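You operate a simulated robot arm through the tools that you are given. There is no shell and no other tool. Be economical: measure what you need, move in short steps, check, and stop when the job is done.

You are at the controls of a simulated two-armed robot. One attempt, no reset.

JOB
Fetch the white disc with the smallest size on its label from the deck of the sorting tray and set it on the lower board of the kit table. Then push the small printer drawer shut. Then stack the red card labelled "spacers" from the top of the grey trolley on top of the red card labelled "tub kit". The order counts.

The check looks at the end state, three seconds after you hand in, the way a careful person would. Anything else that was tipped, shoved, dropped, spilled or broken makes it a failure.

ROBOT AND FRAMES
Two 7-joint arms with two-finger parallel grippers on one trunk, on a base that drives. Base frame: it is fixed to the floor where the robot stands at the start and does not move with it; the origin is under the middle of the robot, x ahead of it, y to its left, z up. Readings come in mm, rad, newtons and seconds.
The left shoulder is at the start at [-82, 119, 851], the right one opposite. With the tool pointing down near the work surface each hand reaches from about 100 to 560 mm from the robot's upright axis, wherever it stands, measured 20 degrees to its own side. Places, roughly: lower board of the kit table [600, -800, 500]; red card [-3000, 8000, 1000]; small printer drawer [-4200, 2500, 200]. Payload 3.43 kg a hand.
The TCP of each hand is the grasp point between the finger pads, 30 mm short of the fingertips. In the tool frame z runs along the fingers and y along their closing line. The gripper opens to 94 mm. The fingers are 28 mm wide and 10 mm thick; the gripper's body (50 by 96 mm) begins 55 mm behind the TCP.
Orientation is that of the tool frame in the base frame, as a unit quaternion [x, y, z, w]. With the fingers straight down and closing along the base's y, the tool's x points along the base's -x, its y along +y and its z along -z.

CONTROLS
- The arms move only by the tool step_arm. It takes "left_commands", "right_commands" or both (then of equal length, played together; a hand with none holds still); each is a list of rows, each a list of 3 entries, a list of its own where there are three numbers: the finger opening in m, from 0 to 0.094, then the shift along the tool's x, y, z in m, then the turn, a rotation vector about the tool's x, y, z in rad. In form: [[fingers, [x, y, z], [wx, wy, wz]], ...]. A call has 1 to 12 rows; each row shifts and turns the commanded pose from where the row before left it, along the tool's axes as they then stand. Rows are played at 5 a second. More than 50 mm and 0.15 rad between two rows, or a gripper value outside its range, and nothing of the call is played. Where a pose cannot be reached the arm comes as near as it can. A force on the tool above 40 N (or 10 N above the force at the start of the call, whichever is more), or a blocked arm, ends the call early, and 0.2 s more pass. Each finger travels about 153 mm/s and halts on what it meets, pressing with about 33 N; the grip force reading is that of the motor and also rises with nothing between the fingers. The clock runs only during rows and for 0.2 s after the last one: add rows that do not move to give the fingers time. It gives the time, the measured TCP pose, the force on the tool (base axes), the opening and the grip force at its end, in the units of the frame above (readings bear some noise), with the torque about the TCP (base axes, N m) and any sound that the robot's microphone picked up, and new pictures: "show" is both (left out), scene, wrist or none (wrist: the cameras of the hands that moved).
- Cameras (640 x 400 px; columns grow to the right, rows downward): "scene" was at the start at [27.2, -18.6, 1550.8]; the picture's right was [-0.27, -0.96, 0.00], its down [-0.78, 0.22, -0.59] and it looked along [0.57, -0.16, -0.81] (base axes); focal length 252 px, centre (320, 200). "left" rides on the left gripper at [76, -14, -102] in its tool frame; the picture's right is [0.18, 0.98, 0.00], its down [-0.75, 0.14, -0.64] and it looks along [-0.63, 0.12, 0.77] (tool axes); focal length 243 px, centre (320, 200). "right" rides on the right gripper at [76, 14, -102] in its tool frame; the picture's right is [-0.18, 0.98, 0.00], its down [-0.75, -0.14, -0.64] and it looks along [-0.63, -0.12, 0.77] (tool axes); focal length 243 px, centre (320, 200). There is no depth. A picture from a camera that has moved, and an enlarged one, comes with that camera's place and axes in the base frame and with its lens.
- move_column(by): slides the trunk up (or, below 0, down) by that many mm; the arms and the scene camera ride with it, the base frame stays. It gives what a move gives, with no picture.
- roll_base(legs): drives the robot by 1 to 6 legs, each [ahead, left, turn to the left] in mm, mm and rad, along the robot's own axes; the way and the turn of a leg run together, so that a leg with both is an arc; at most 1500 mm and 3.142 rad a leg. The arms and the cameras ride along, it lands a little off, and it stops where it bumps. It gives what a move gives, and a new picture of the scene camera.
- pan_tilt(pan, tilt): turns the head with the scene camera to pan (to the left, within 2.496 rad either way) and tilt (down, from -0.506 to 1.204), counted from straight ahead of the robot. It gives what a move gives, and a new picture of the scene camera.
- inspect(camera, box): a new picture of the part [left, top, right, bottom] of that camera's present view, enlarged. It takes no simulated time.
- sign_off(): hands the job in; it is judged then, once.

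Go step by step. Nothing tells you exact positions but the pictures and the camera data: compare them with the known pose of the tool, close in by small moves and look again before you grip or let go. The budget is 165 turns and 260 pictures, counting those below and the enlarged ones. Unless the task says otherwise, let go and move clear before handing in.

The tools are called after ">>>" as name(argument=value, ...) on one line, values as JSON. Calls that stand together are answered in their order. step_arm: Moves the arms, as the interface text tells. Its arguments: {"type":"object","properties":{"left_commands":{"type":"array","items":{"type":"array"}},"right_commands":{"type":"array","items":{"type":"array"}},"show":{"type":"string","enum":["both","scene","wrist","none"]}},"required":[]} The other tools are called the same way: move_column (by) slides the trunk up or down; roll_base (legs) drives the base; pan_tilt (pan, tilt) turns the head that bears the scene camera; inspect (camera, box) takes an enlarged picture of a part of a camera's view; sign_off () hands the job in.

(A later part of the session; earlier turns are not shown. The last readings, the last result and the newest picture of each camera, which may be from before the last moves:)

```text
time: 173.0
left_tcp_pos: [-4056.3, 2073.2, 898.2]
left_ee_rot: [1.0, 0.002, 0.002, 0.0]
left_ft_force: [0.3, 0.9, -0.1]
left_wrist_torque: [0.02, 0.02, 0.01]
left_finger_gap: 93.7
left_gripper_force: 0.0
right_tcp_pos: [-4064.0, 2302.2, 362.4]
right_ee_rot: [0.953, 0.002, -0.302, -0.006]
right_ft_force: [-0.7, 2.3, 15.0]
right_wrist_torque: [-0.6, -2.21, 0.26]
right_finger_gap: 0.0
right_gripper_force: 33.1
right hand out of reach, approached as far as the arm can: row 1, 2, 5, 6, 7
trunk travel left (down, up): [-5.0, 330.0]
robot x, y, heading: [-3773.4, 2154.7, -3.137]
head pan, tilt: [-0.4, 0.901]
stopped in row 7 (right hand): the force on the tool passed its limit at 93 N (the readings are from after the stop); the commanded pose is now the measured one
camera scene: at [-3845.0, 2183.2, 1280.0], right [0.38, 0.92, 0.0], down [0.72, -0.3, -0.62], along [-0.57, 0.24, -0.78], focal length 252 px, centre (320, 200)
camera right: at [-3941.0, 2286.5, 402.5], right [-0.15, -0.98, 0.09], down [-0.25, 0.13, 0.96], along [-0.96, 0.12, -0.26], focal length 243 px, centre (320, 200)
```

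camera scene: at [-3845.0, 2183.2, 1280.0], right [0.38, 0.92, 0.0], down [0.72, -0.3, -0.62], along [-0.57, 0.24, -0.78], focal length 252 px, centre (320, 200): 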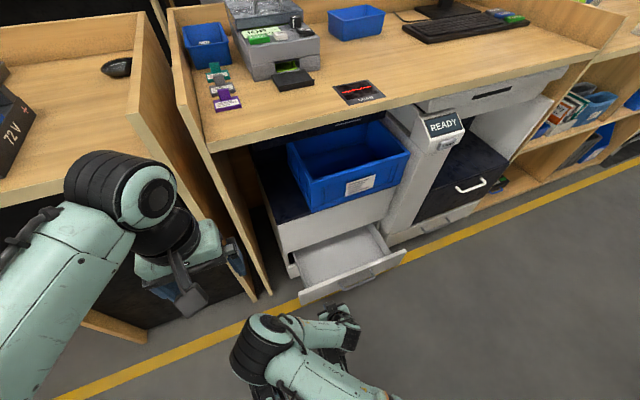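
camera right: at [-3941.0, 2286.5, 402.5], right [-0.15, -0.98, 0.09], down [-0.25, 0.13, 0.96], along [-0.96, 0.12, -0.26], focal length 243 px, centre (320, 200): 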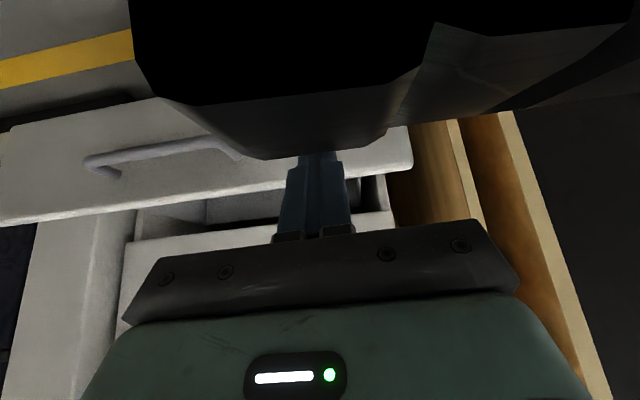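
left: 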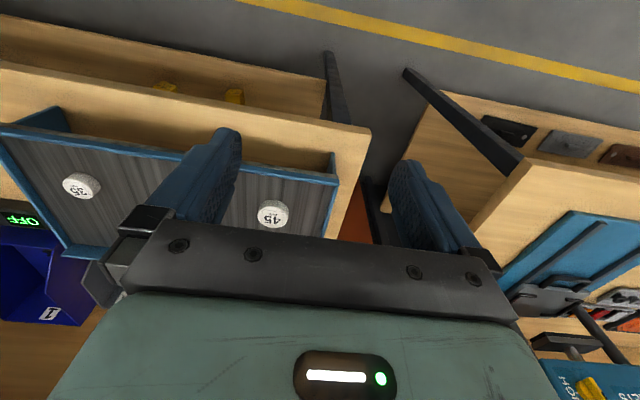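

The black shape in the wrist view is my own base front: the hand touched it. I'll lift the hand, back the base 100 mm and work with the hand further forward.

>>> step_arm(right_commands=[[0.0, [-0.0198, 0, -0.0289], [0, 0, 0]], [0.0, [-0.0198, 0, -0.0289], [0, 0, 0]], [0.0, [-0.0198, 0, -0.0289], [0, 0, 0]], [0.0, [0, 0, 0], [0, 0, 0]]], show="none")

>>> roll_base(legs=[[-100, 0, 0]])

>>> inspect(camera="right", box=[0, 0, 640, 400])

>>> pan_tilt(pan=0.0, tilt=1.15)

```text
time: 174.0
left_tcp_pos: [-4056.8, 2071.3, 897.9]
left_ee_rot: [1.0, 0.002, 0.001, 0.0]
left_ft_force: [0.7, -1.0, 0.1]
left_wrist_torque: [0.02, 0.04, 0.0]
left_finger_gap: 94.1
left_gripper_force: 0.0
right_tcp_pos: [-4063.6, 2300.6, 465.9]
right_ee_rot: [0.954, 0.002, -0.3, -0.005]
right_ft_force: [0.0, -0.2, 0.6]
right_wrist_torque: [0.02, -0.01, -0.01]
right_finger_gap: 0.0
right_gripper_force: 32.8
trunk travel left (down, up): [-5.0, 330.0]
robot x, y, heading: [-3772.4, 2153.5, -3.136]
head pan, tilt: [-0.4, 0.901]
```

```text
time: 175.1
left_tcp_pos: [-3957.0, 2074.5, 897.9]
left_ee_rot: [1.0, 0.002, 0.001, -0.001]
left_ft_force: [0.2, 0.5, 0.3]
left_wrist_torque: [-0.04, 0.05, 0.04]
left_finger_gap: 94.1
left_gripper_force: 0.0
right_tcp_pos: [-3963.6, 2300.7, 465.9]
right_ee_rot: [0.953, 0.001, -0.302, -0.005]
right_ft_force: [0.5, -0.4, -0.5]
right_wrist_torque: [-0.01, 0.0, 0.01]
right_finger_gap: 0.0
right_gripper_force: 33.3
trunk travel left (down, up): [-5.0, 330.0]
robot x, y, heading: [-3672.1, 2153.5, -3.139]
head pan, tilt: [-0.4, 0.901]
camera scene: at [-3745.4, 2184.0, 1280.0], right [0.38, 0.92, 0.0], down [0.72, -0.3, -0.62], along [-0.57, 0.24, -0.78], focal length 252 px, centre (320, 200)
```

scene: 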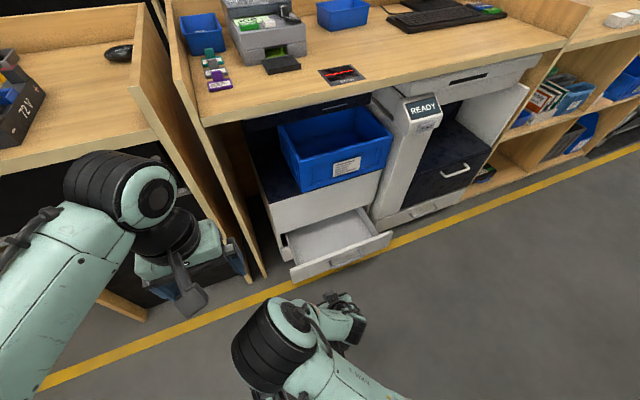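

```text
1.00 times, centred on (320, 200) of right (not enlarged: the box is as wide or as high as the picture)
camera zoom: at [-3840.9, 2285.4, 506.2], right [-0.15, -0.98, 0.09], down [-0.25, 0.13, 0.96], along [-0.96, 0.12, -0.26], focal length 243 px, centre (320, 200)
```

zoom: 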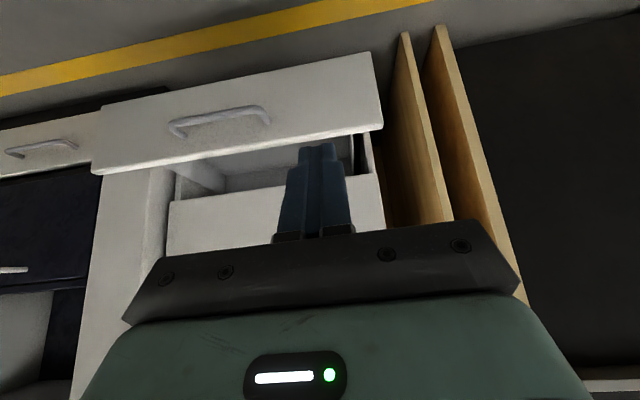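

```text
time: 176.0
left_tcp_pos: [-3957.5, 2073.5, 898.2]
left_ee_rot: [1.0, 0.001, 0.001, 0.0]
left_ft_force: [-0.4, -1.1, 0.6]
left_wrist_torque: [-0.02, 0.0, -0.01]
left_finger_gap: 94.2
left_gripper_force: 0.0
right_tcp_pos: [-3962.4, 2302.0, 464.4]
right_ee_rot: [0.953, 0.002, -0.302, -0.006]
right_ft_force: [-0.1, -0.5, 0.0]
right_wrist_torque: [0.02, 0.01, -0.02]
right_finger_gap: 0.3
right_gripper_force: 32.8
trunk travel left (down, up): [-5.0, 330.0]
robot x, y, heading: [-3672.2, 2156.8, -3.132]
head pan, tilt: [0.0, 1.15]
camera scene: at [-3735.7, 2154.8, 1263.1], right [-0.01, 1.0, 0.0], down [0.91, 0.01, -0.41], along [-0.41, 0.0, -0.91], focal length 252 px, centre (320, 200)
```

scene: 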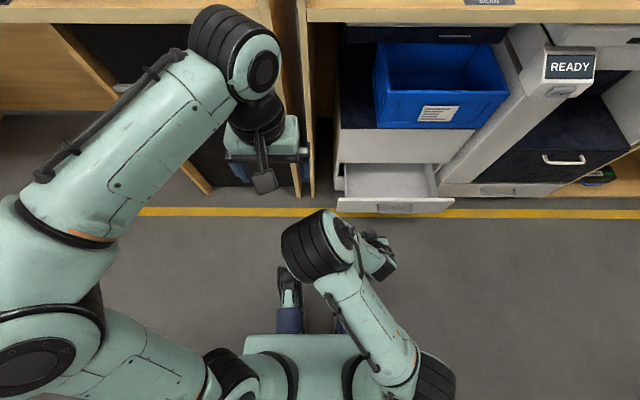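

Clear picture now: base casters sit ~240 mm ahead of the axis; drawer face at x ≈ -4160. I'll extend forward at height, then lower in front of the face left of the handle.

>>> step_arm(right_commands=[[0.0, [-0.0352, -0.009, 0.0241], [0, 0, 0]], [0.0, [-0.0352, -0.009, 0.0241], [0, 0, 0]], [0.0, [-0.0352, -0.009, 0.0241], [0, 0, 0]], [0.0, [0.0219, 0, 0.032], [0, 0, 0]], [0.0, [0.0219, 0, 0.032], [0, 0, 0]], [0.0, [0.0219, 0, 0.032], [0, 0, 0]], [0.0, [0.0219, 0, 0.032], [0, 0, 0]], [0.0, [0, 0, 0], [0, 0, 0]]])

```text
time: 177.8
left_tcp_pos: [-3959.1, 2072.9, 897.6]
left_ee_rot: [1.0, 0.001, 0.001, 0.0]
left_ft_force: [-0.1, -0.1, -0.7]
left_wrist_torque: [-0.03, -0.05, -0.03]
left_finger_gap: 94.0
left_gripper_force: 0.0
right_tcp_pos: [-4067.1, 2285.1, 366.4]
right_ee_rot: [0.953, 0.002, -0.302, -0.006]
right_ft_force: [-0.7, -0.6, 0.0]
right_wrist_torque: [-0.02, -0.04, -0.04]
right_finger_gap: 0.0
right_gripper_force: 33.0
right hand out of reach, approached as far as the arm can: row 5, 6, 7
trunk travel left (down, up): [-5.0, 330.0]
robot x, y, heading: [-3670.0, 2155.0, -3.133]
head pan, tilt: [0.0, 1.15]
camera scene: at [-3735.6, 2154.7, 1263.0], right [-0.01, 1.0, 0.0], down [0.91, 0.01, -0.41], along [-0.41, 0.0, -0.91], focal length 252 px, centre (320, 200)
camera right: at [-3945.6, 2270.5, 407.0], right [-0.15, -0.98, 0.09], down [-0.25, 0.13, 0.96], along [-0.96, 0.12, -0.26], focal length 243 px, centre (320, 200)
```

scene: 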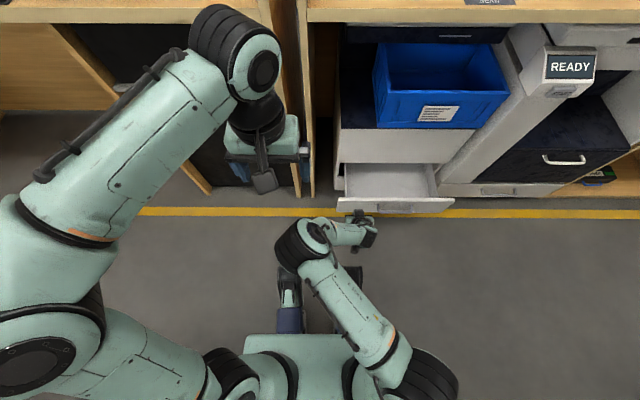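
right: 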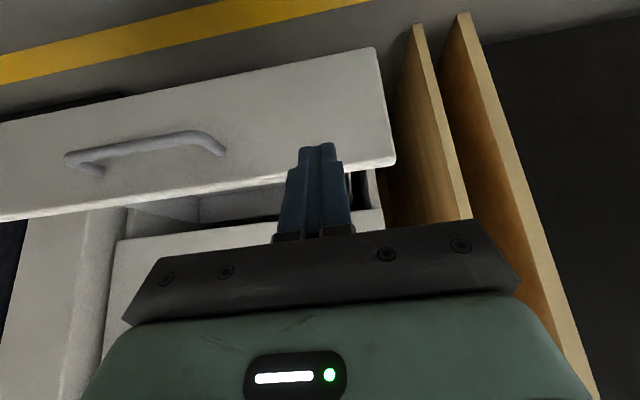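

The arm could not get lower with that much tilt (TCP z 366; face spans z ≈ 194–322). I'll reduce the tilt to ~0.25 rad, shift right, and lower again.

>>> step_arm(right_commands=[[0.0, [0, -0.015, 0], [0, 0.12, 0]], [0.0, [0, -0.015, 0], [0, 0.12, 0]], [0.0, [0, -0.015, 0], [0, 0.11, 0]], [0.0, [0.0025, 0, 0.01], [0, 0, 0]], [0.0, [0.0049, 0, 0.0194], [0, 0, 0]], [0.0, [0.0049, 0, 0.0194], [0, 0, 0]], [0.0, [0, 0, 0], [0, 0, 0]]])

```text
time: 179.4
left_tcp_pos: [-3957.8, 2074.3, 899.1]
left_ee_rot: [1.0, 0.002, 0.001, 0.0]
left_ft_force: [-0.8, -0.5, -0.2]
left_wrist_torque: [-0.02, -0.01, 0.05]
left_finger_gap: 93.9
left_gripper_force: 0.1
right_tcp_pos: [-4040.0, 2294.8, 360.7]
right_ee_rot: [0.992, 0.0, -0.13, -0.005]
right_ft_force: [-0.8, -0.4, 0.4]
right_wrist_torque: [0.03, 0.0, 0.01]
right_finger_gap: 0.1
right_gripper_force: 32.9
right hand out of reach, approached as far as the arm can: row 1, 2, 3, 4, 5, 6
trunk travel left (down, up): [-5.0, 330.0]
robot x, y, heading: [-3672.9, 2154.0, -3.139]
head pan, tilt: [0.0, 1.15]
camera scene: at [-3735.6, 2154.7, 1263.0], right [-0.01, 1.0, 0.0], down [0.91, 0.01, -0.41], along [-0.41, 0.0, -0.91], focal length 252 px, centre (320, 200)
camera right: at [-3938.9, 2278.2, 440.4], right [-0.18, -0.98, 0.04], down [-0.56, 0.13, 0.82], along [-0.81, 0.13, -0.58], focal length 243 px, centre (320, 200)
```

scene: 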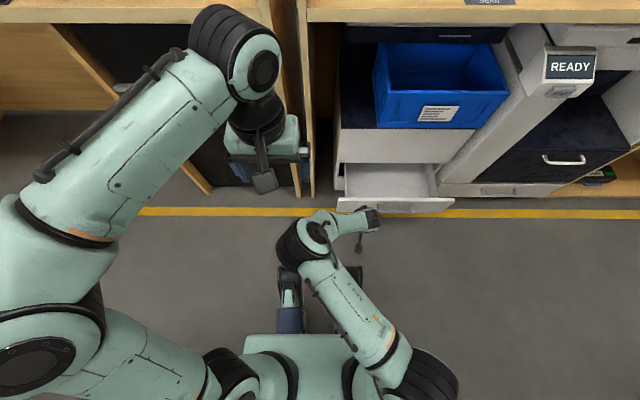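
right: 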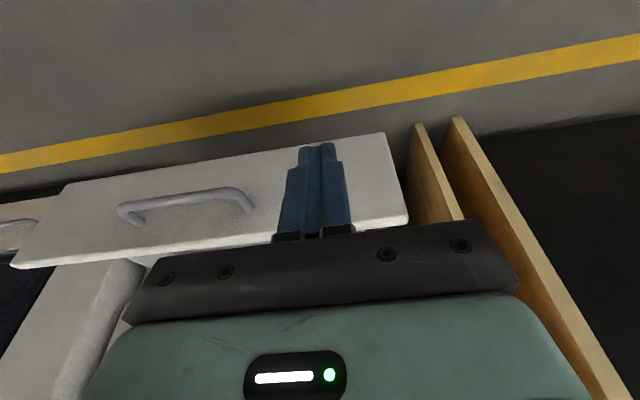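

The arm is folded in a poor branch. I'll lift, move the hand out to its own side, and try lowering there to see whether it reaches.

>>> step_arm(right_commands=[[0.0, [-0.01, 0, -0.04], [0, 0, 0]], [0.0, [-0.01, 0, -0.04], [0, 0, 0]], [0.0, [-0.01, -0.035, -0.02], [0, 0, 0]], [0.0, [-0.01, -0.04, 0], [0, 0, 0]], [0.0, [0, -0.04, 0], [0, 0, 0]], [0.0, [0, -0.04, 0], [0, 0, 0]], [0.0, [0, 0, 0], [0, 0, 0]]], show="scene")

```text
time: 181.0
left_tcp_pos: [-3958.0, 2074.7, 898.6]
left_ee_rot: [1.0, 0.002, 0.001, 0.001]
left_ft_force: [-0.1, 1.0, -0.2]
left_wrist_torque: [0.03, 0.02, 0.01]
left_finger_gap: 93.9
left_gripper_force: 0.1
right_tcp_pos: [-4044.6, 2392.8, 498.9]
right_ee_rot: [0.991, 0.0, -0.13, -0.006]
right_ft_force: [-0.5, -0.8, 0.0]
right_wrist_torque: [0.01, 0.01, -0.02]
right_finger_gap: 0.0
right_gripper_force: 33.1
right hand out of reach, approached as far as the arm can: row 5, 6
trunk travel left (down, up): [-5.0, 330.0]
robot x, y, heading: [-3672.9, 2154.5, -3.134]
head pan, tilt: [0.0, 1.15]
camera scene: at [-3735.7, 2154.7, 1263.0], right [-0.01, 1.0, 0.0], down [0.91, 0.01, -0.41], along [-0.41, 0.0, -0.91], focal length 252 px, centre (320, 200)
```

scene: 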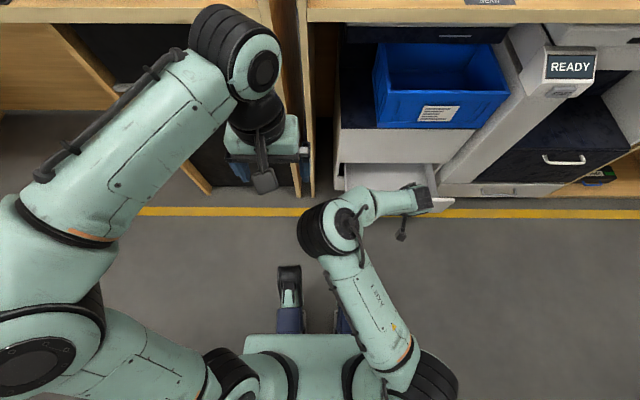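

The elbow has flipped inward, which limits the reach. I'll raise and extend the hand back to a high forward pose to let the elbow unfold, then lower again from there.

>>> step_arm(right_commands=[[0.0, [-0.019, 0, -0.0394], [0, 0, 0]], [0.0, [-0.019, 0, -0.0394], [0, 0, 0]], [0.0, [-0.019, 0, -0.0394], [0, 0, 0]], [0.0, [-0.019, 0, -0.0394], [0, 0, 0]], [0.0, [-0.019, 0, -0.0394], [0, 0, 0]], [0.0, [-0.019, 0, -0.0394], [0, 0, 0]], [0.0, [-0.019, 0, -0.0394], [0, 0, 0]], [0.0, [0, 0, 0], [0, 0.13, 0]], [0.0, [0, 0, 0], [0, 0.12, 0]], [0.0, [0, 0, 0], [0, 0, 0]]], show="scene")

```text
time: 183.2
left_tcp_pos: [-3958.7, 2074.1, 897.4]
left_ee_rot: [1.0, 0.002, 0.001, 0.001]
left_ft_force: [-1.2, 0.0, -0.5]
left_wrist_torque: [0.0, 0.01, 0.0]
left_finger_gap: 94.2
left_gripper_force: 0.0
right_tcp_pos: [-4101.7, 2387.7, 800.9]
right_ee_rot: [1.0, -0.001, -0.005, -0.006]
right_ft_force: [0.8, 0.0, -0.8]
right_wrist_torque: [0.03, 0.0, 0.03]
right_finger_gap: 0.0
right_gripper_force: 33.2
trunk travel left (down, up): [-5.0, 330.0]
robot x, y, heading: [-3672.2, 2155.8, -3.133]
head pan, tilt: [0.0, 1.15]
camera scene: at [-3735.6, 2154.7, 1263.0], right [-0.01, 1.0, 0.0], down [0.91, 0.01, -0.41], along [-0.41, 0.0, -0.91], focal length 252 px, centre (320, 200)
```

scene: 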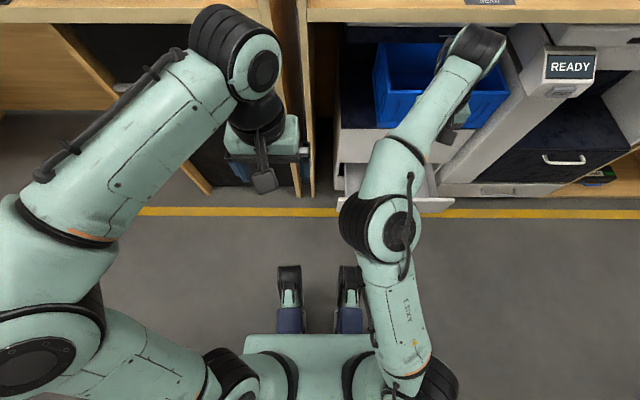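

The left arm is still in the good elbow-out branch, so I'll use it instead: strafe about 600 mm to +y and extend the left hand forward for a push right of the handle (y ≈ 2610).

>>> roll_base(legs=[[0, -630, 0]])

>>> step_arm(left_commands=[[0.06, [-0.03, 0.022, 0], [0, 0, 0]], [0.03, [-0.03, 0.022, 0], [0, 0, 0]], [0.0, [-0.03, 0.022, 0], [0, 0, 0]], [0.0, [-0.03, 0.022, 0], [0, 0, 0]], [0.0, [-0.03, 0.022, 0], [0, 0, 0]], [0.0, [0, 0, 0], [0, 0, 0]]], show="scene")

```text
time: 189.3
left_tcp_pos: [-3959.8, 2715.5, 897.5]
left_ee_rot: [1.0, -0.003, 0.001, 0.0]
left_ft_force: [0.2, -0.7, 0.2]
left_wrist_torque: [-0.02, 0.0, -0.01]
left_finger_gap: 94.2
left_gripper_force: 0.1
right_tcp_pos: [-4100.0, 3032.8, 800.1]
right_ee_rot: [1.0, -0.006, -0.006, -0.007]
right_ft_force: [0.3, 0.9, 0.1]
right_wrist_torque: [0.0, 0.01, 0.02]
right_finger_gap: 0.0
right_gripper_force: 32.8
trunk travel left (down, up): [-5.0, 330.0]
robot x, y, heading: [-3672.8, 2799.3, 3.142]
head pan, tilt: [0.0, 1.15]
camera scene: at [-3736.9, 2795.6, 1263.0], right [0.0, 1.0, 0.0], down [0.91, 0.0, -0.41], along [-0.41, 0.0, -0.91], focal length 252 px, centre (320, 200)
```

scene: 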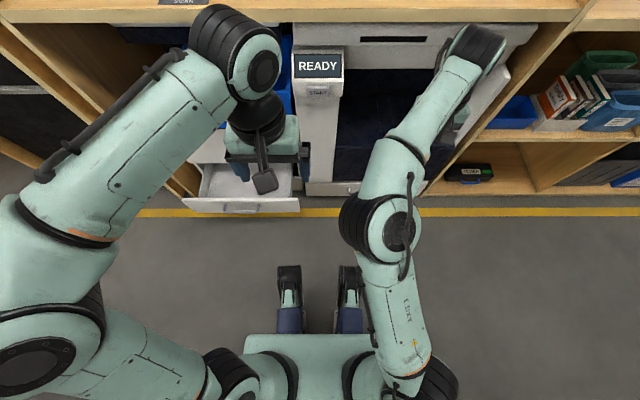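

```text
time: 190.7
left_tcp_pos: [-4105.6, 2611.2, 889.7]
left_ee_rot: [1.0, 0.002, 0.014, -0.006]
left_ft_force: [0.6, 0.4, 0.2]
left_wrist_torque: [0.01, -0.01, 0.03]
left_finger_gap: 0.1
left_gripper_force: 33.1
left hand out of reach, approached as far as the arm can: row 5
right_tcp_pos: [-4099.7, 3031.2, 800.2]
right_ee_rot: [1.0, -0.007, -0.006, -0.006]
right_ft_force: [-0.7, 0.2, -0.2]
right_wrist_torque: [-0.03, 0.0, -0.01]
right_finger_gap: 0.0
right_gripper_force: 33.0
trunk travel left (down, up): [-5.0, 330.0]
robot x, y, heading: [-3673.2, 2797.0, 3.144]
head pan, tilt: [0.0, 1.15]
camera scene: at [-3736.9, 2795.5, 1263.0], right [0.0, 1.0, 0.0], down [0.91, 0.0, -0.41], along [-0.41, 0.0, -0.91], focal length 252 px, centre (320, 200)
```

scene: 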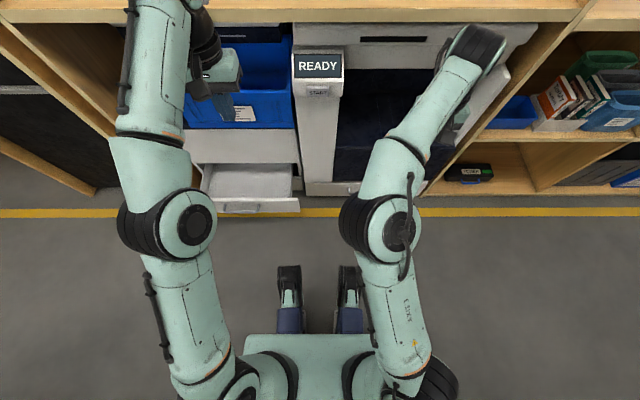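

The left hand is now 430 mm ahead over the drawer's right part. Lowering it vertically in stages, watching the elbow.

>>> step_arm(left_commands=[[0.0, [0.01, 0, 0.04], [0, 0, 0]], [0.0, [0.01, 0, 0.045], [0, 0, 0]], [0.0, [0, 0, 0.045], [0, 0, 0]], [0.0, [0, 0, 0.045], [0, 0, 0]], [0.0, [0, 0, 0.045], [0, 0, 0]], [0.0, [0, 0, 0.045], [0, 0, 0]], [0.0, [0, 0, 0.045], [0, 0, 0]], [0.0, [0, 0, 0.045], [0, 0, 0]], [0.0, [0, 0, 0], [0, 0, 0]]], show="both")

```text
time: 192.7
left_tcp_pos: [-4089.3, 2608.3, 541.6]
left_ee_rot: [1.0, -0.004, 0.001, 0.001]
left_ft_force: [-0.2, 0.2, -0.4]
left_wrist_torque: [0.02, 0.0, -0.03]
left_finger_gap: 0.0
left_gripper_force: 33.0
right_tcp_pos: [-4099.7, 3031.9, 800.7]
right_ee_rot: [1.0, -0.006, -0.005, -0.006]
right_ft_force: [-0.1, 0.2, -0.8]
right_wrist_torque: [0.0, 0.02, 0.0]
right_finger_gap: 0.0
right_gripper_force: 33.4
trunk travel left (down, up): [-5.0, 330.0]
robot x, y, heading: [-3678.0, 2792.8, 3.136]
head pan, tilt: [0.0, 1.15]
camera scene: at [-3736.9, 2795.5, 1263.0], right [0.0, 1.0, 0.0], down [0.91, 0.0, -0.41], along [-0.41, 0.0, -0.91], focal length 252 px, centre (320, 200)
camera left: at [-4013.6, 2622.9, 644.6], right [0.18, -0.98, 0.0], down [-0.76, -0.14, 0.64], along [-0.63, -0.11, -0.77], focal length 243 px, centre (320, 200)
```

scene: 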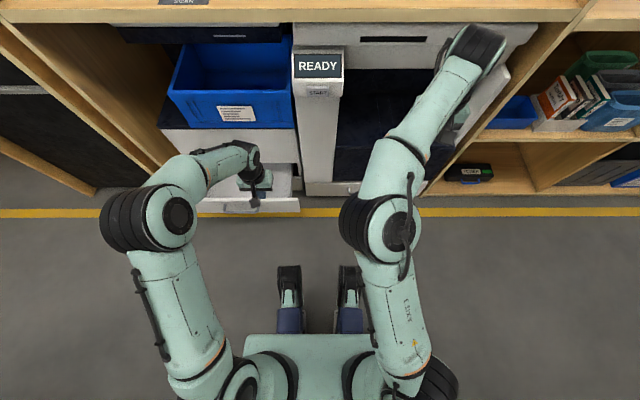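
left: 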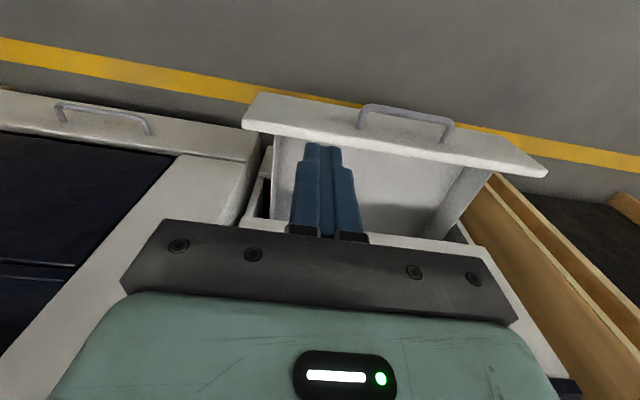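

The left arm behaves well (elbow outside), with fingers in line with the face between handle and its right end. Adding a 0.25 rad tilt and lowering to z ≈ 318.

>>> step_arm(left_commands=[[0.0, [0, 0, 0], [0, -0.125, 0]], [0.0, [0, 0, 0], [0, -0.125, 0]], [0.0, [0.0091, 0, 0.0359], [0, 0, 0]], [0.0, [0.0091, 0, 0.0359], [0, 0, 0]], [0.0, [0.0091, 0, 0.0359], [0, 0, 0]], [0.0, [0.0091, 0, 0.0359], [0, 0, 0]], [0.0, [0.0091, 0, 0.0359], [0, 0, 0]], [0.0, [0.0091, 0, 0.0359], [0, 0, 0]], [0.0, [0, 0, 0], [0, 0, 0]]], show="both")

```text
time: 194.7
left_tcp_pos: [-4089.1, 2608.6, 320.9]
left_ee_rot: [0.992, -0.004, -0.124, 0.0]
left_ft_force: [0.3, 0.2, -0.1]
left_wrist_torque: [0.01, 0.0, 0.0]
left_finger_gap: 0.2
left_gripper_force: 33.0
right_tcp_pos: [-4099.6, 3031.8, 799.0]
right_ee_rot: [1.0, -0.006, -0.006, -0.006]
right_ft_force: [-0.8, 0.2, 0.9]
right_wrist_torque: [-0.01, 0.02, -0.01]
right_finger_gap: 0.0
right_gripper_force: 32.8
trunk travel left (down, up): [-5.0, 330.0]
robot x, y, heading: [-3675.4, 2792.7, 3.139]
head pan, tilt: [0.0, 1.15]
camera scene: at [-3736.9, 2795.5, 1263.0], right [0.0, 1.0, 0.0], down [0.91, 0.0, -0.41], along [-0.41, 0.0, -0.91], focal length 252 px, centre (320, 200)
camera left: at [-3991.2, 2623.2, 400.9], right [0.17, -0.98, -0.05], down [-0.57, -0.14, 0.81], along [-0.8, -0.11, -0.59], focal length 243 px, centre (320, 200)
```

scene: 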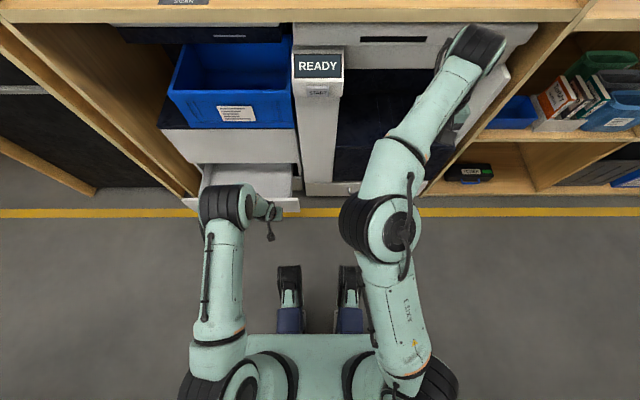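
left: 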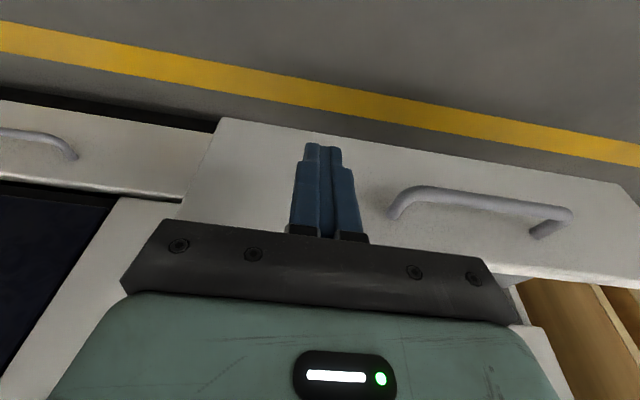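

The fingertips are now at the height of the face, right of the handle. I'll retract a bit and drive the base closer so the arm has enough stroke for the push.

>>> step_arm(left_commands=[[0.0, [0.029, 0, -0.0074], [0, 0, 0]], [0.0, [0.029, 0, -0.0074], [0, 0, 0]], [0.0, [0.0037, 0, 0.0145], [0, 0, 0]], [0.0, [0, 0, 0], [0, 0, 0]]], show="none")

>>> roll_base(legs=[[75, 0, 0]])

>>> inspect(camera="left", box=[0, 0, 640, 400])

```text
time: 195.7
left_tcp_pos: [-4029.6, 2609.5, 304.8]
left_ee_rot: [0.992, -0.003, -0.125, 0.0]
left_ft_force: [0.3, -0.2, 0.4]
left_wrist_torque: [0.0, -0.03, -0.03]
left_finger_gap: 0.0
left_gripper_force: 33.2
right_tcp_pos: [-4099.7, 3032.4, 800.6]
right_ee_rot: [1.0, -0.006, -0.006, -0.007]
right_ft_force: [-0.2, -0.2, -0.5]
right_wrist_torque: [0.06, 0.01, 0.04]
right_finger_gap: 0.0
right_gripper_force: 33.1
trunk travel left (down, up): [-5.0, 330.0]
robot x, y, heading: [-3673.3, 2792.3, 3.135]
head pan, tilt: [0.0, 1.15]
```

```text
time: 196.7
left_tcp_pos: [-4106.7, 2608.2, 305.0]
left_ee_rot: [0.992, -0.003, -0.123, 0.0]
left_ft_force: [0.0, 0.3, -0.2]
left_wrist_torque: [-0.01, 0.0, 0.0]
left_finger_gap: 0.1
left_gripper_force: 33.2
right_tcp_pos: [-4175.7, 3030.9, 799.0]
right_ee_rot: [1.0, -0.005, -0.006, -0.006]
right_ft_force: [0.9, 0.3, 0.2]
right_wrist_torque: [0.02, -0.02, 0.0]
right_finger_gap: 0.0
right_gripper_force: 32.6
trunk travel left (down, up): [-5.0, 330.0]
robot x, y, heading: [-3749.5, 2794.1, 3.142]
head pan, tilt: [0.0, 1.15]
camera scene: at [-3813.6, 2795.6, 1263.0], right [0.0, 1.0, 0.0], down [0.91, 0.0, -0.41], along [-0.41, 0.0, -0.91], focal length 252 px, centre (320, 200)
```

scene: 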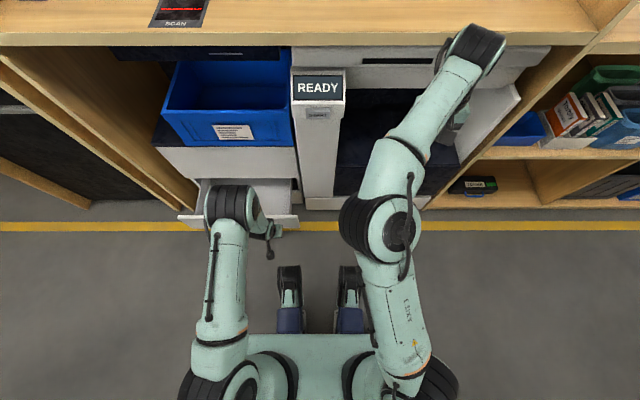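

```text
1.00 times, centred on (320, 200) of left (not enlarged: the box is as wide or as high as the picture)
camera zoom: at [-4007.2, 2623.1, 384.9], right [0.17, -0.98, -0.04], down [-0.57, -0.14, 0.81], along [-0.8, -0.11, -0.59], focal length 243 px, centre (320, 200)
```

zoom: 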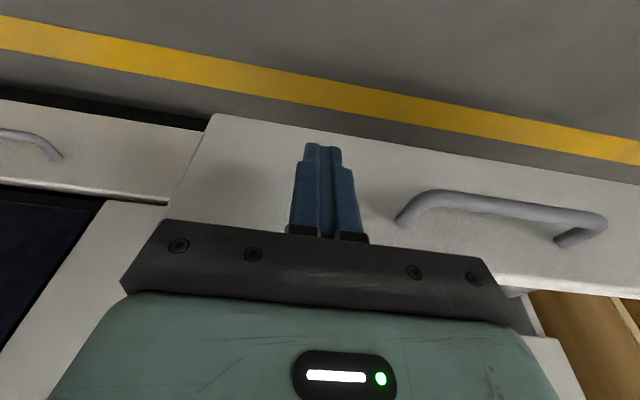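

In position; now pushing the drawer forward in 15 mm steps.

>>> step_arm(left_commands=[[0.0, [-0.0145, 0, 0.0037], [0, 0, 0]], [0.0, [-0.0145, 0, 0.0037], [0, 0, 0]], [0.0, [-0.0145, 0, 0.0037], [0, 0, 0]], [0.0, [-0.0145, 0, 0.0037], [0, 0, 0]], [0.0, [-0.0145, 0, 0.0037], [0, 0, 0]], [0.0, [-0.0145, 0, 0.0037], [0, 0, 0]], [0.0, [0, 0, 0], [0, 0, 0]]], show="both")

```text
time: 198.3
left_tcp_pos: [-4194.8, 2609.1, 303.2]
left_ee_rot: [0.992, -0.003, -0.124, 0.0]
left_ft_force: [-0.2, -0.5, 0.8]
left_wrist_torque: [-0.06, -0.03, -0.01]
left_finger_gap: 0.3
left_gripper_force: 33.3
right_tcp_pos: [-4175.6, 3030.8, 801.0]
right_ee_rot: [1.0, -0.006, -0.006, -0.007]
right_ft_force: [-0.7, 0.4, 0.0]
right_wrist_torque: [-0.02, -0.03, 0.0]
right_finger_gap: 0.0
right_gripper_force: 32.7
trunk travel left (down, up): [-5.0, 330.0]
robot x, y, heading: [-3749.4, 2793.0, 3.143]
head pan, tilt: [0.0, 1.15]
camera scene: at [-3813.2, 2795.6, 1263.0], right [0.0, 1.0, 0.0], down [0.91, 0.0, -0.41], along [-0.41, 0.0, -0.91], focal length 252 px, centre (320, 200)
camera left: at [-4096.7, 2623.4, 384.1], right [0.17, -0.98, -0.05], down [-0.57, -0.14, 0.81], along [-0.8, -0.11, -0.59], focal length 243 px, centre (320, 200)
```

scene: 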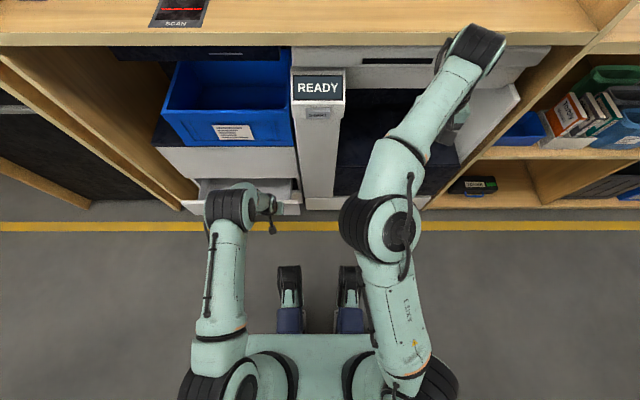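
left: 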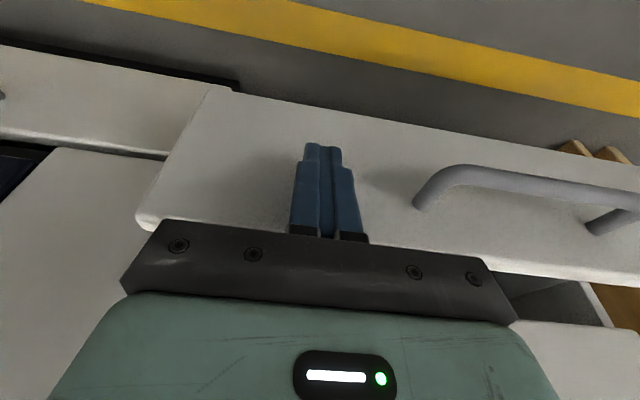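

The drawer is moving in. Continuing the push.

>>> step_arm(left_commands=[[0.0, [-0.0145, 0, 0.0037], [0, 0, 0]], [0.0, [-0.0145, 0, 0.0037], [0, 0, 0]], [0.0, [-0.0145, 0, 0.0037], [0, 0, 0]], [0.0, [-0.0145, 0, 0.0037], [0, 0, 0]], [0.0, [-0.0145, 0, 0.0037], [0, 0, 0]], [0.0, [-0.0145, 0, 0.0037], [0, 0, 0]], [0.0, [0, 0, 0], [0, 0, 0]]], show="both")

```text
time: 199.9
left_tcp_pos: [-4285.7, 2609.5, 304.8]
left_ee_rot: [0.992, -0.003, -0.123, -0.001]
left_ft_force: [0.1, -0.8, 0.3]
left_wrist_torque: [0.02, 0.01, -0.01]
left_finger_gap: 0.0
left_gripper_force: 33.0
right_tcp_pos: [-4176.2, 3031.6, 799.9]
right_ee_rot: [1.0, -0.005, -0.006, -0.006]
right_ft_force: [-0.7, 0.3, -0.5]
right_wrist_torque: [0.01, 0.02, -0.01]
right_finger_gap: 0.0
right_gripper_force: 33.4
trunk travel left (down, up): [-5.0, 330.0]
robot x, y, heading: [-3747.9, 2792.7, 3.138]
head pan, tilt: [0.0, 1.15]
camera scene: at [-3813.3, 2795.6, 1263.0], right [0.0, 1.0, 0.0], down [0.91, 0.0, -0.41], along [-0.41, 0.0, -0.91], focal length 252 px, centre (320, 200)
camera left: at [-4187.0, 2623.7, 384.5], right [0.17, -0.98, -0.05], down [-0.57, -0.14, 0.81], along [-0.8, -0.11, -0.59], focal length 243 px, centre (320, 200)
```

scene: 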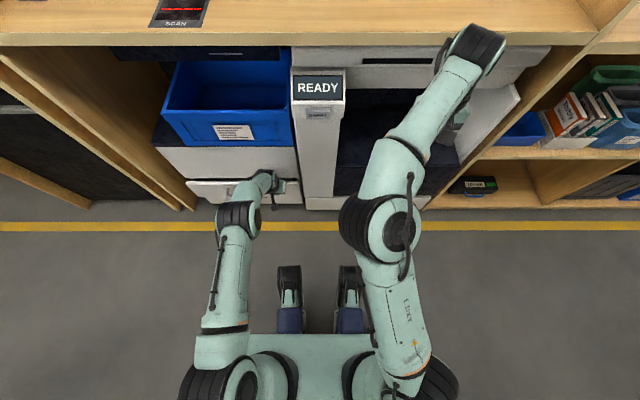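
left: 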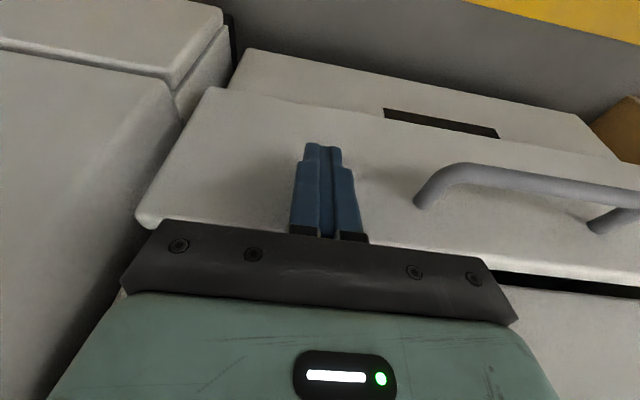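

Only a small gap remains. Pushing on in smaller steps until it seats.

>>> step_arm(left_commands=[[0.0, [-0.0097, 0, 0.0025], [0, 0, 0]], [0.0, [-0.0097, 0, 0.0025], [0, 0, 0]], [0.0, [-0.0097, 0, 0.0025], [0, 0, 0]], [0.0, [-0.0097, 0, 0.0025], [0, 0, 0]], [0.0, [0, 0, 0], [0, 0, 0]]], show="both")

```text
time: 200.6
left_tcp_pos: [-4303.5, 2609.8, 302.1]
left_ee_rot: [0.993, -0.002, -0.117, -0.001]
left_ft_force: [5.3, -0.2, 1.1]
left_wrist_torque: [0.0, 0.4, 0.09]
left_finger_gap: 0.2
left_gripper_force: 33.0
right_tcp_pos: [-4176.0, 3031.2, 799.0]
right_ee_rot: [1.0, -0.006, -0.005, -0.006]
right_ft_force: [-0.4, 0.3, 0.5]
right_wrist_torque: [0.03, -0.04, 0.02]
right_finger_gap: 0.2
right_gripper_force: 32.6
trunk travel left (down, up): [-5.0, 330.0]
robot x, y, heading: [-3749.4, 2794.1, 3.14]
head pan, tilt: [0.0, 1.15]
stopped in row 3 (left hand): the force on the tool passed its limit at 64 N (the readings are from after the stop); the commanded pose is now the measured one
camera scene: at [-3813.4, 2795.6, 1263.0], right [0.0, 1.0, 0.0], down [0.91, 0.0, -0.41], along [-0.41, 0.0, -0.91], focal length 252 px, centre (320, 200)
camera left: at [-4206.5, 2624.2, 384.5], right [0.17, -0.98, -0.04], down [-0.58, -0.14, 0.8], along [-0.79, -0.11, -0.6], focal length 243 px, centre (320, 200)
```

scene: 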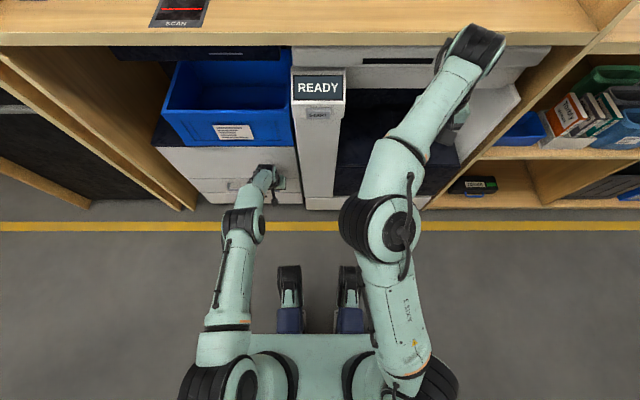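
left: 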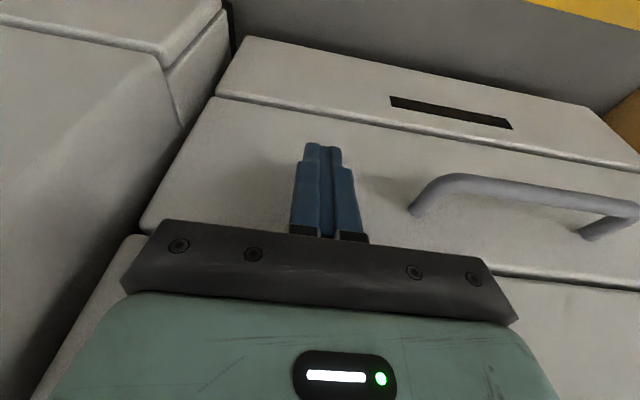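

The face is flush and a 64 N resistance shows it is seated. Retracting the hand and checking that it stays shut.

>>> step_arm(left_commands=[[0.0, [0.029, 0, -0.0074], [0, 0, 0]], [0.0, [0.029, 0, -0.0074], [0, 0, 0]], [0.0, [0.029, 0, -0.0074], [0, 0, 0]], [0.0, [0.029, 0, -0.0074], [0, 0, 0]], [0.0, [0, 0, 0], [0, 0, 0]]], show="both")

```text
time: 201.8
left_tcp_pos: [-4184.2, 2607.5, 304.2]
left_ee_rot: [0.993, -0.002, -0.119, 0.0]
left_ft_force: [0.9, 0.9, 0.2]
left_wrist_torque: [-0.03, 0.01, 0.03]
left_finger_gap: 0.1
left_gripper_force: 33.0
right_tcp_pos: [-4176.2, 3030.7, 798.8]
right_ee_rot: [1.0, -0.005, -0.006, -0.005]
right_ft_force: [0.0, 0.6, -0.7]
right_wrist_torque: [0.03, -0.03, -0.01]
right_finger_gap: 0.0
right_gripper_force: 32.5
trunk travel left (down, up): [-5.0, 330.0]
robot x, y, heading: [-3747.6, 2795.1, 3.138]
head pan, tilt: [0.0, 1.15]
camera scene: at [-3813.2, 2795.6, 1263.0], right [0.0, 1.0, 0.0], down [0.91, 0.0, -0.41], along [-0.41, 0.0, -0.91], focal length 252 px, centre (320, 200)
camera left: at [-4086.7, 2623.4, 385.7], right [0.18, -0.98, -0.04], down [-0.58, -0.14, 0.8], along [-0.79, -0.12, -0.6], focal length 243 px, centre (320, 200)
```

scene: 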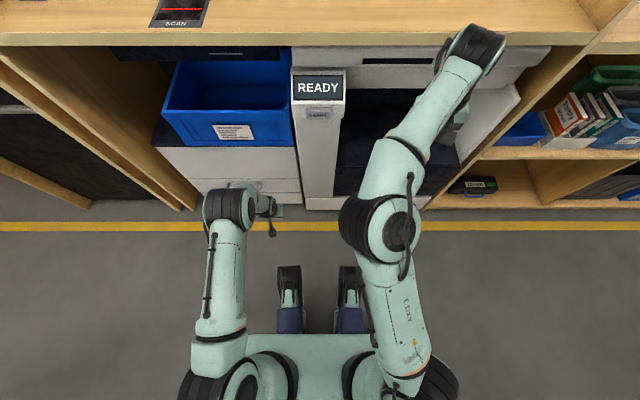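
left: 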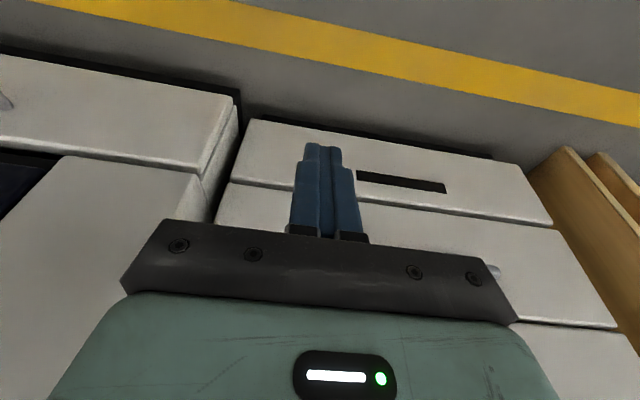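

The drawer is shut flush. Now raising the left hand, backing off and raising the trunk for the drive toward the red cards at about [-3000, 8000, 1000].

>>> step_arm(left_commands=[[0.03, [-0.0108, 0, -0.0424], [0, 0, 0]], [0.06, [-0.0108, 0, -0.0424], [0, 0, 0]], [0.06, [-0.0108, 0, -0.0424], [0, 0, 0]], [0.06, [-0.0108, 0, -0.0424], [0, 0, 0]], [0.06, [-0.0108, 0, -0.0424], [0, 0, 0]], [0.06, [-0.0108, 0, -0.0424], [0, 0, 0]], [0.06, [-0.0108, 0, -0.0424], [0, 0, 0]], [0.06, [-0.0108, 0, -0.0424], [0, 0, 0]], [0.06, [0, 0, -0.03], [0, 0.12, 0]], [0.06, [0.02, 0, -0.03], [0, 0.12, 0]], [0.06, [0, 0, 0], [0, 0, 0]]], show="none")

>>> roll_base(legs=[[-70, 0, 0]])

>>> move_column(by=270)

>>> pan_tilt(pan=-1.4, tilt=0.4)

```text
time: 204.2
left_tcp_pos: [-4156.9, 2608.7, 711.8]
left_ee_rot: [1.0, -0.002, 0.002, 0.0]
left_ft_force: [-0.5, 0.3, -1.0]
left_wrist_torque: [0.0, 0.0, 0.02]
left_finger_gap: 60.0
left_gripper_force: 0.1
right_tcp_pos: [-4176.5, 3030.9, 800.9]
right_ee_rot: [1.0, -0.004, -0.006, -0.007]
right_ft_force: [0.4, 0.2, 0.7]
right_wrist_torque: [0.02, -0.03, -0.01]
right_finger_gap: 0.1
right_gripper_force: 32.9
trunk travel left (down, up): [-5.0, 330.0]
robot x, y, heading: [-3750.3, 2797.2, 3.145]
head pan, tilt: [0.0, 1.15]
```

```text
time: 205.2
left_tcp_pos: [-4087.2, 2607.7, 711.4]
left_ee_rot: [1.0, -0.002, 0.002, 0.0]
left_ft_force: [0.0, -0.6, -0.1]
left_wrist_torque: [0.01, 0.02, -0.02]
left_finger_gap: 60.3
left_gripper_force: 0.1
right_tcp_pos: [-4105.6, 3031.1, 800.8]
right_ee_rot: [1.0, -0.005, -0.006, -0.006]
right_ft_force: [0.2, 0.3, -0.1]
right_wrist_torque: [-0.02, -0.01, -0.02]
right_finger_gap: 0.0
right_gripper_force: 33.1
trunk travel left (down, up): [-5.0, 330.0]
robot x, y, heading: [-3683.1, 2791.4, 3.138]
head pan, tilt: [0.0, 1.15]
camera scene: at [-3742.6, 2795.5, 1263.1], right [0.0, 1.0, 0.0], down [0.91, 0.0, -0.41], along [-0.41, 0.0, -0.91], focal length 252 px, centre (320, 200)
```

scene: 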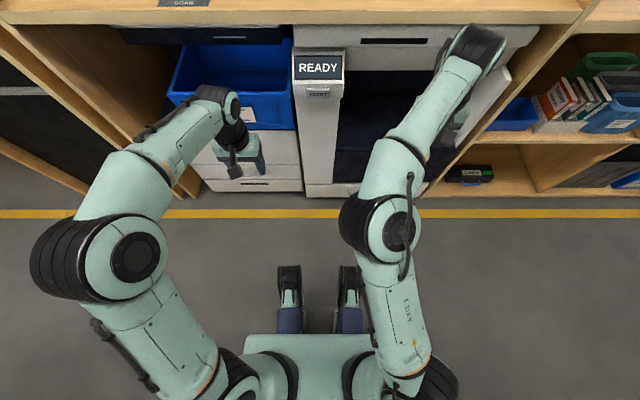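

```text
time: 208.0
left_tcp_pos: [-4086.1, 2608.0, 981.0]
left_ee_rot: [1.0, -0.001, 0.002, 0.001]
left_ft_force: [-0.3, -0.8, 0.2]
left_wrist_torque: [0.0, 0.02, -0.01]
left_finger_gap: 60.3
left_gripper_force: 0.1
right_tcp_pos: [-4108.5, 3031.2, 1117.5]
right_ee_rot: [0.999, -0.005, -0.051, -0.006]
right_ft_force: [0.4, 0.3, 0.2]
right_wrist_torque: [0.0, 0.0, 0.01]
right_finger_gap: 0.1
right_gripper_force: 32.4
trunk travel left (down, up): [-275.0, 60.0]
robot x, y, heading: [-3681.5, 2791.9, 3.142]
head pan, tilt: [0.0, 1.15]
```

```text
time: 209.5
left_tcp_pos: [-4087.7, 2607.5, 981.6]
left_ee_rot: [1.0, -0.002, 0.001, 0.0]
left_ft_force: [0.8, -1.0, -0.2]
left_wrist_torque: [0.02, 0.02, -0.01]
left_finger_gap: 60.2
left_gripper_force: 0.0
right_tcp_pos: [-4107.3, 3030.3, 1118.8]
right_ee_rot: [0.999, -0.006, -0.051, -0.005]
right_ft_force: [0.0, -0.1, 0.1]
right_wrist_torque: [0.0, -0.03, 0.0]
right_finger_gap: 0.3
right_gripper_force: 33.0
trunk travel left (down, up): [-275.0, 60.0]
robot x, y, heading: [-3680.5, 2793.9, 3.14]
head pan, tilt: [-1.4, 0.4]
camera scene: at [-3650.3, 2886.6, 1596.9], right [0.99, 0.17, 0.0], down [0.07, -0.38, -0.92], along [-0.16, 0.91, -0.39], focal length 252 px, centre (320, 200)
```

scene: 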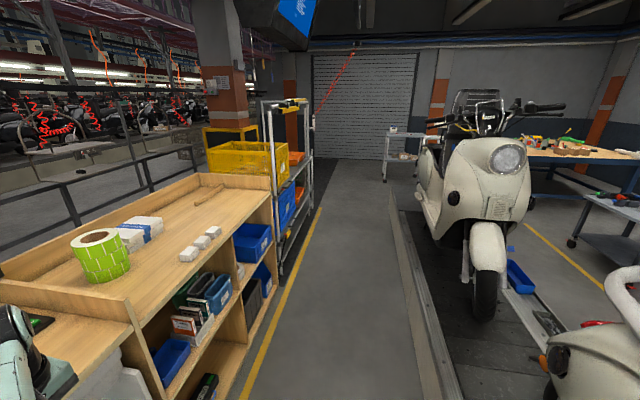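

The aisle is clear; the grey trolley shows beyond the line's end at about [-3100, 7900]. Strafing toward it.

>>> roll_base(legs=[[40, -1300, 0], [0, -1300, 0]])

```text
time: 232.2
left_tcp_pos: [-4142.9, 5192.7, 980.7]
left_ee_rot: [1.0, 0.004, 0.002, 0.0]
left_ft_force: [0.7, -0.6, 0.5]
left_wrist_torque: [0.01, -0.04, 0.0]
left_finger_gap: 60.0
left_gripper_force: 0.1
right_tcp_pos: [-4169.9, 5615.7, 1118.0]
right_ee_rot: [0.999, 0.001, -0.051, -0.005]
right_ft_force: [-0.8, 0.2, 0.4]
right_wrist_torque: [0.01, -0.06, -0.01]
right_finger_gap: 0.1
right_gripper_force: 32.8
trunk travel left (down, up): [-275.0, 60.0]
robot x, y, heading: [-3733.9, 5384.2, -3.129]
head pan, tilt: [-1.4, 0.4]
camera scene: at [-3709.8, 5477.7, 1596.9], right [0.98, 0.18, 0.0], down [0.07, -0.38, -0.92], along [-0.17, 0.91, -0.39], focal length 252 px, centre (320, 200)
```

scene: 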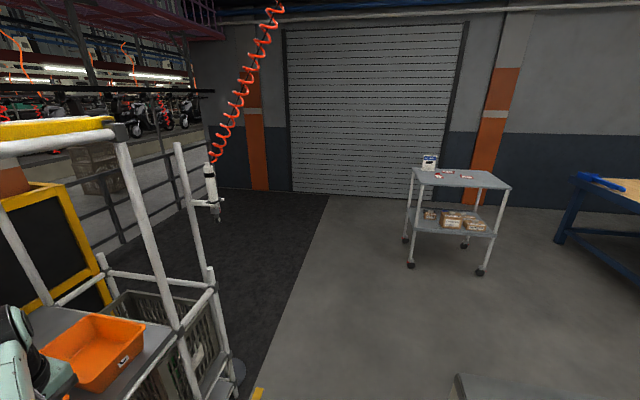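

The trolley with cards is well visible. But my right hand is close to the rack with the orange bin; checking before moving on.

>>> pan_tilt(pan=-0.6, tilt=0.8)

```text
time: 233.4
left_tcp_pos: [-4143.6, 5192.4, 981.4]
left_ee_rot: [1.0, 0.004, 0.002, 0.0]
left_ft_force: [-0.2, 0.1, -0.7]
left_wrist_torque: [0.03, -0.01, 0.03]
left_finger_gap: 60.4
left_gripper_force: 0.1
right_tcp_pos: [-4169.9, 5616.7, 1118.3]
right_ee_rot: [0.999, 0.001, -0.051, -0.005]
right_ft_force: [0.5, 0.4, 0.3]
right_wrist_torque: [0.02, -0.01, -0.03]
right_finger_gap: 0.2
right_gripper_force: 32.7
trunk travel left (down, up): [-275.0, 60.0]
robot x, y, heading: [-3737.3, 5384.5, -3.131]
head pan, tilt: [-0.6, 0.799]
camera scene: at [-3760.0, 5431.4, 1561.8], right [0.56, 0.83, 0.0], down [0.6, -0.4, -0.7], along [-0.58, 0.39, -0.72], focal length 252 px, centre (320, 200)
```

scene: 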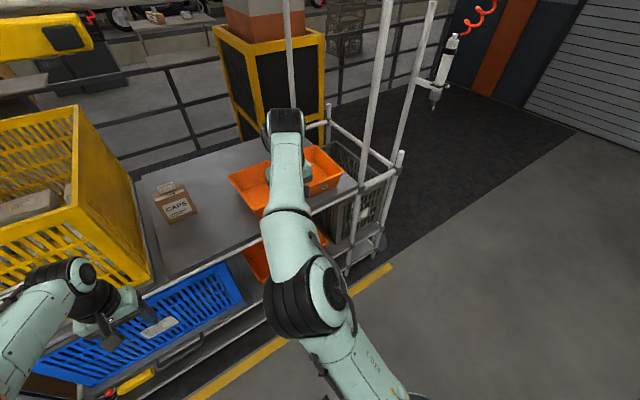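

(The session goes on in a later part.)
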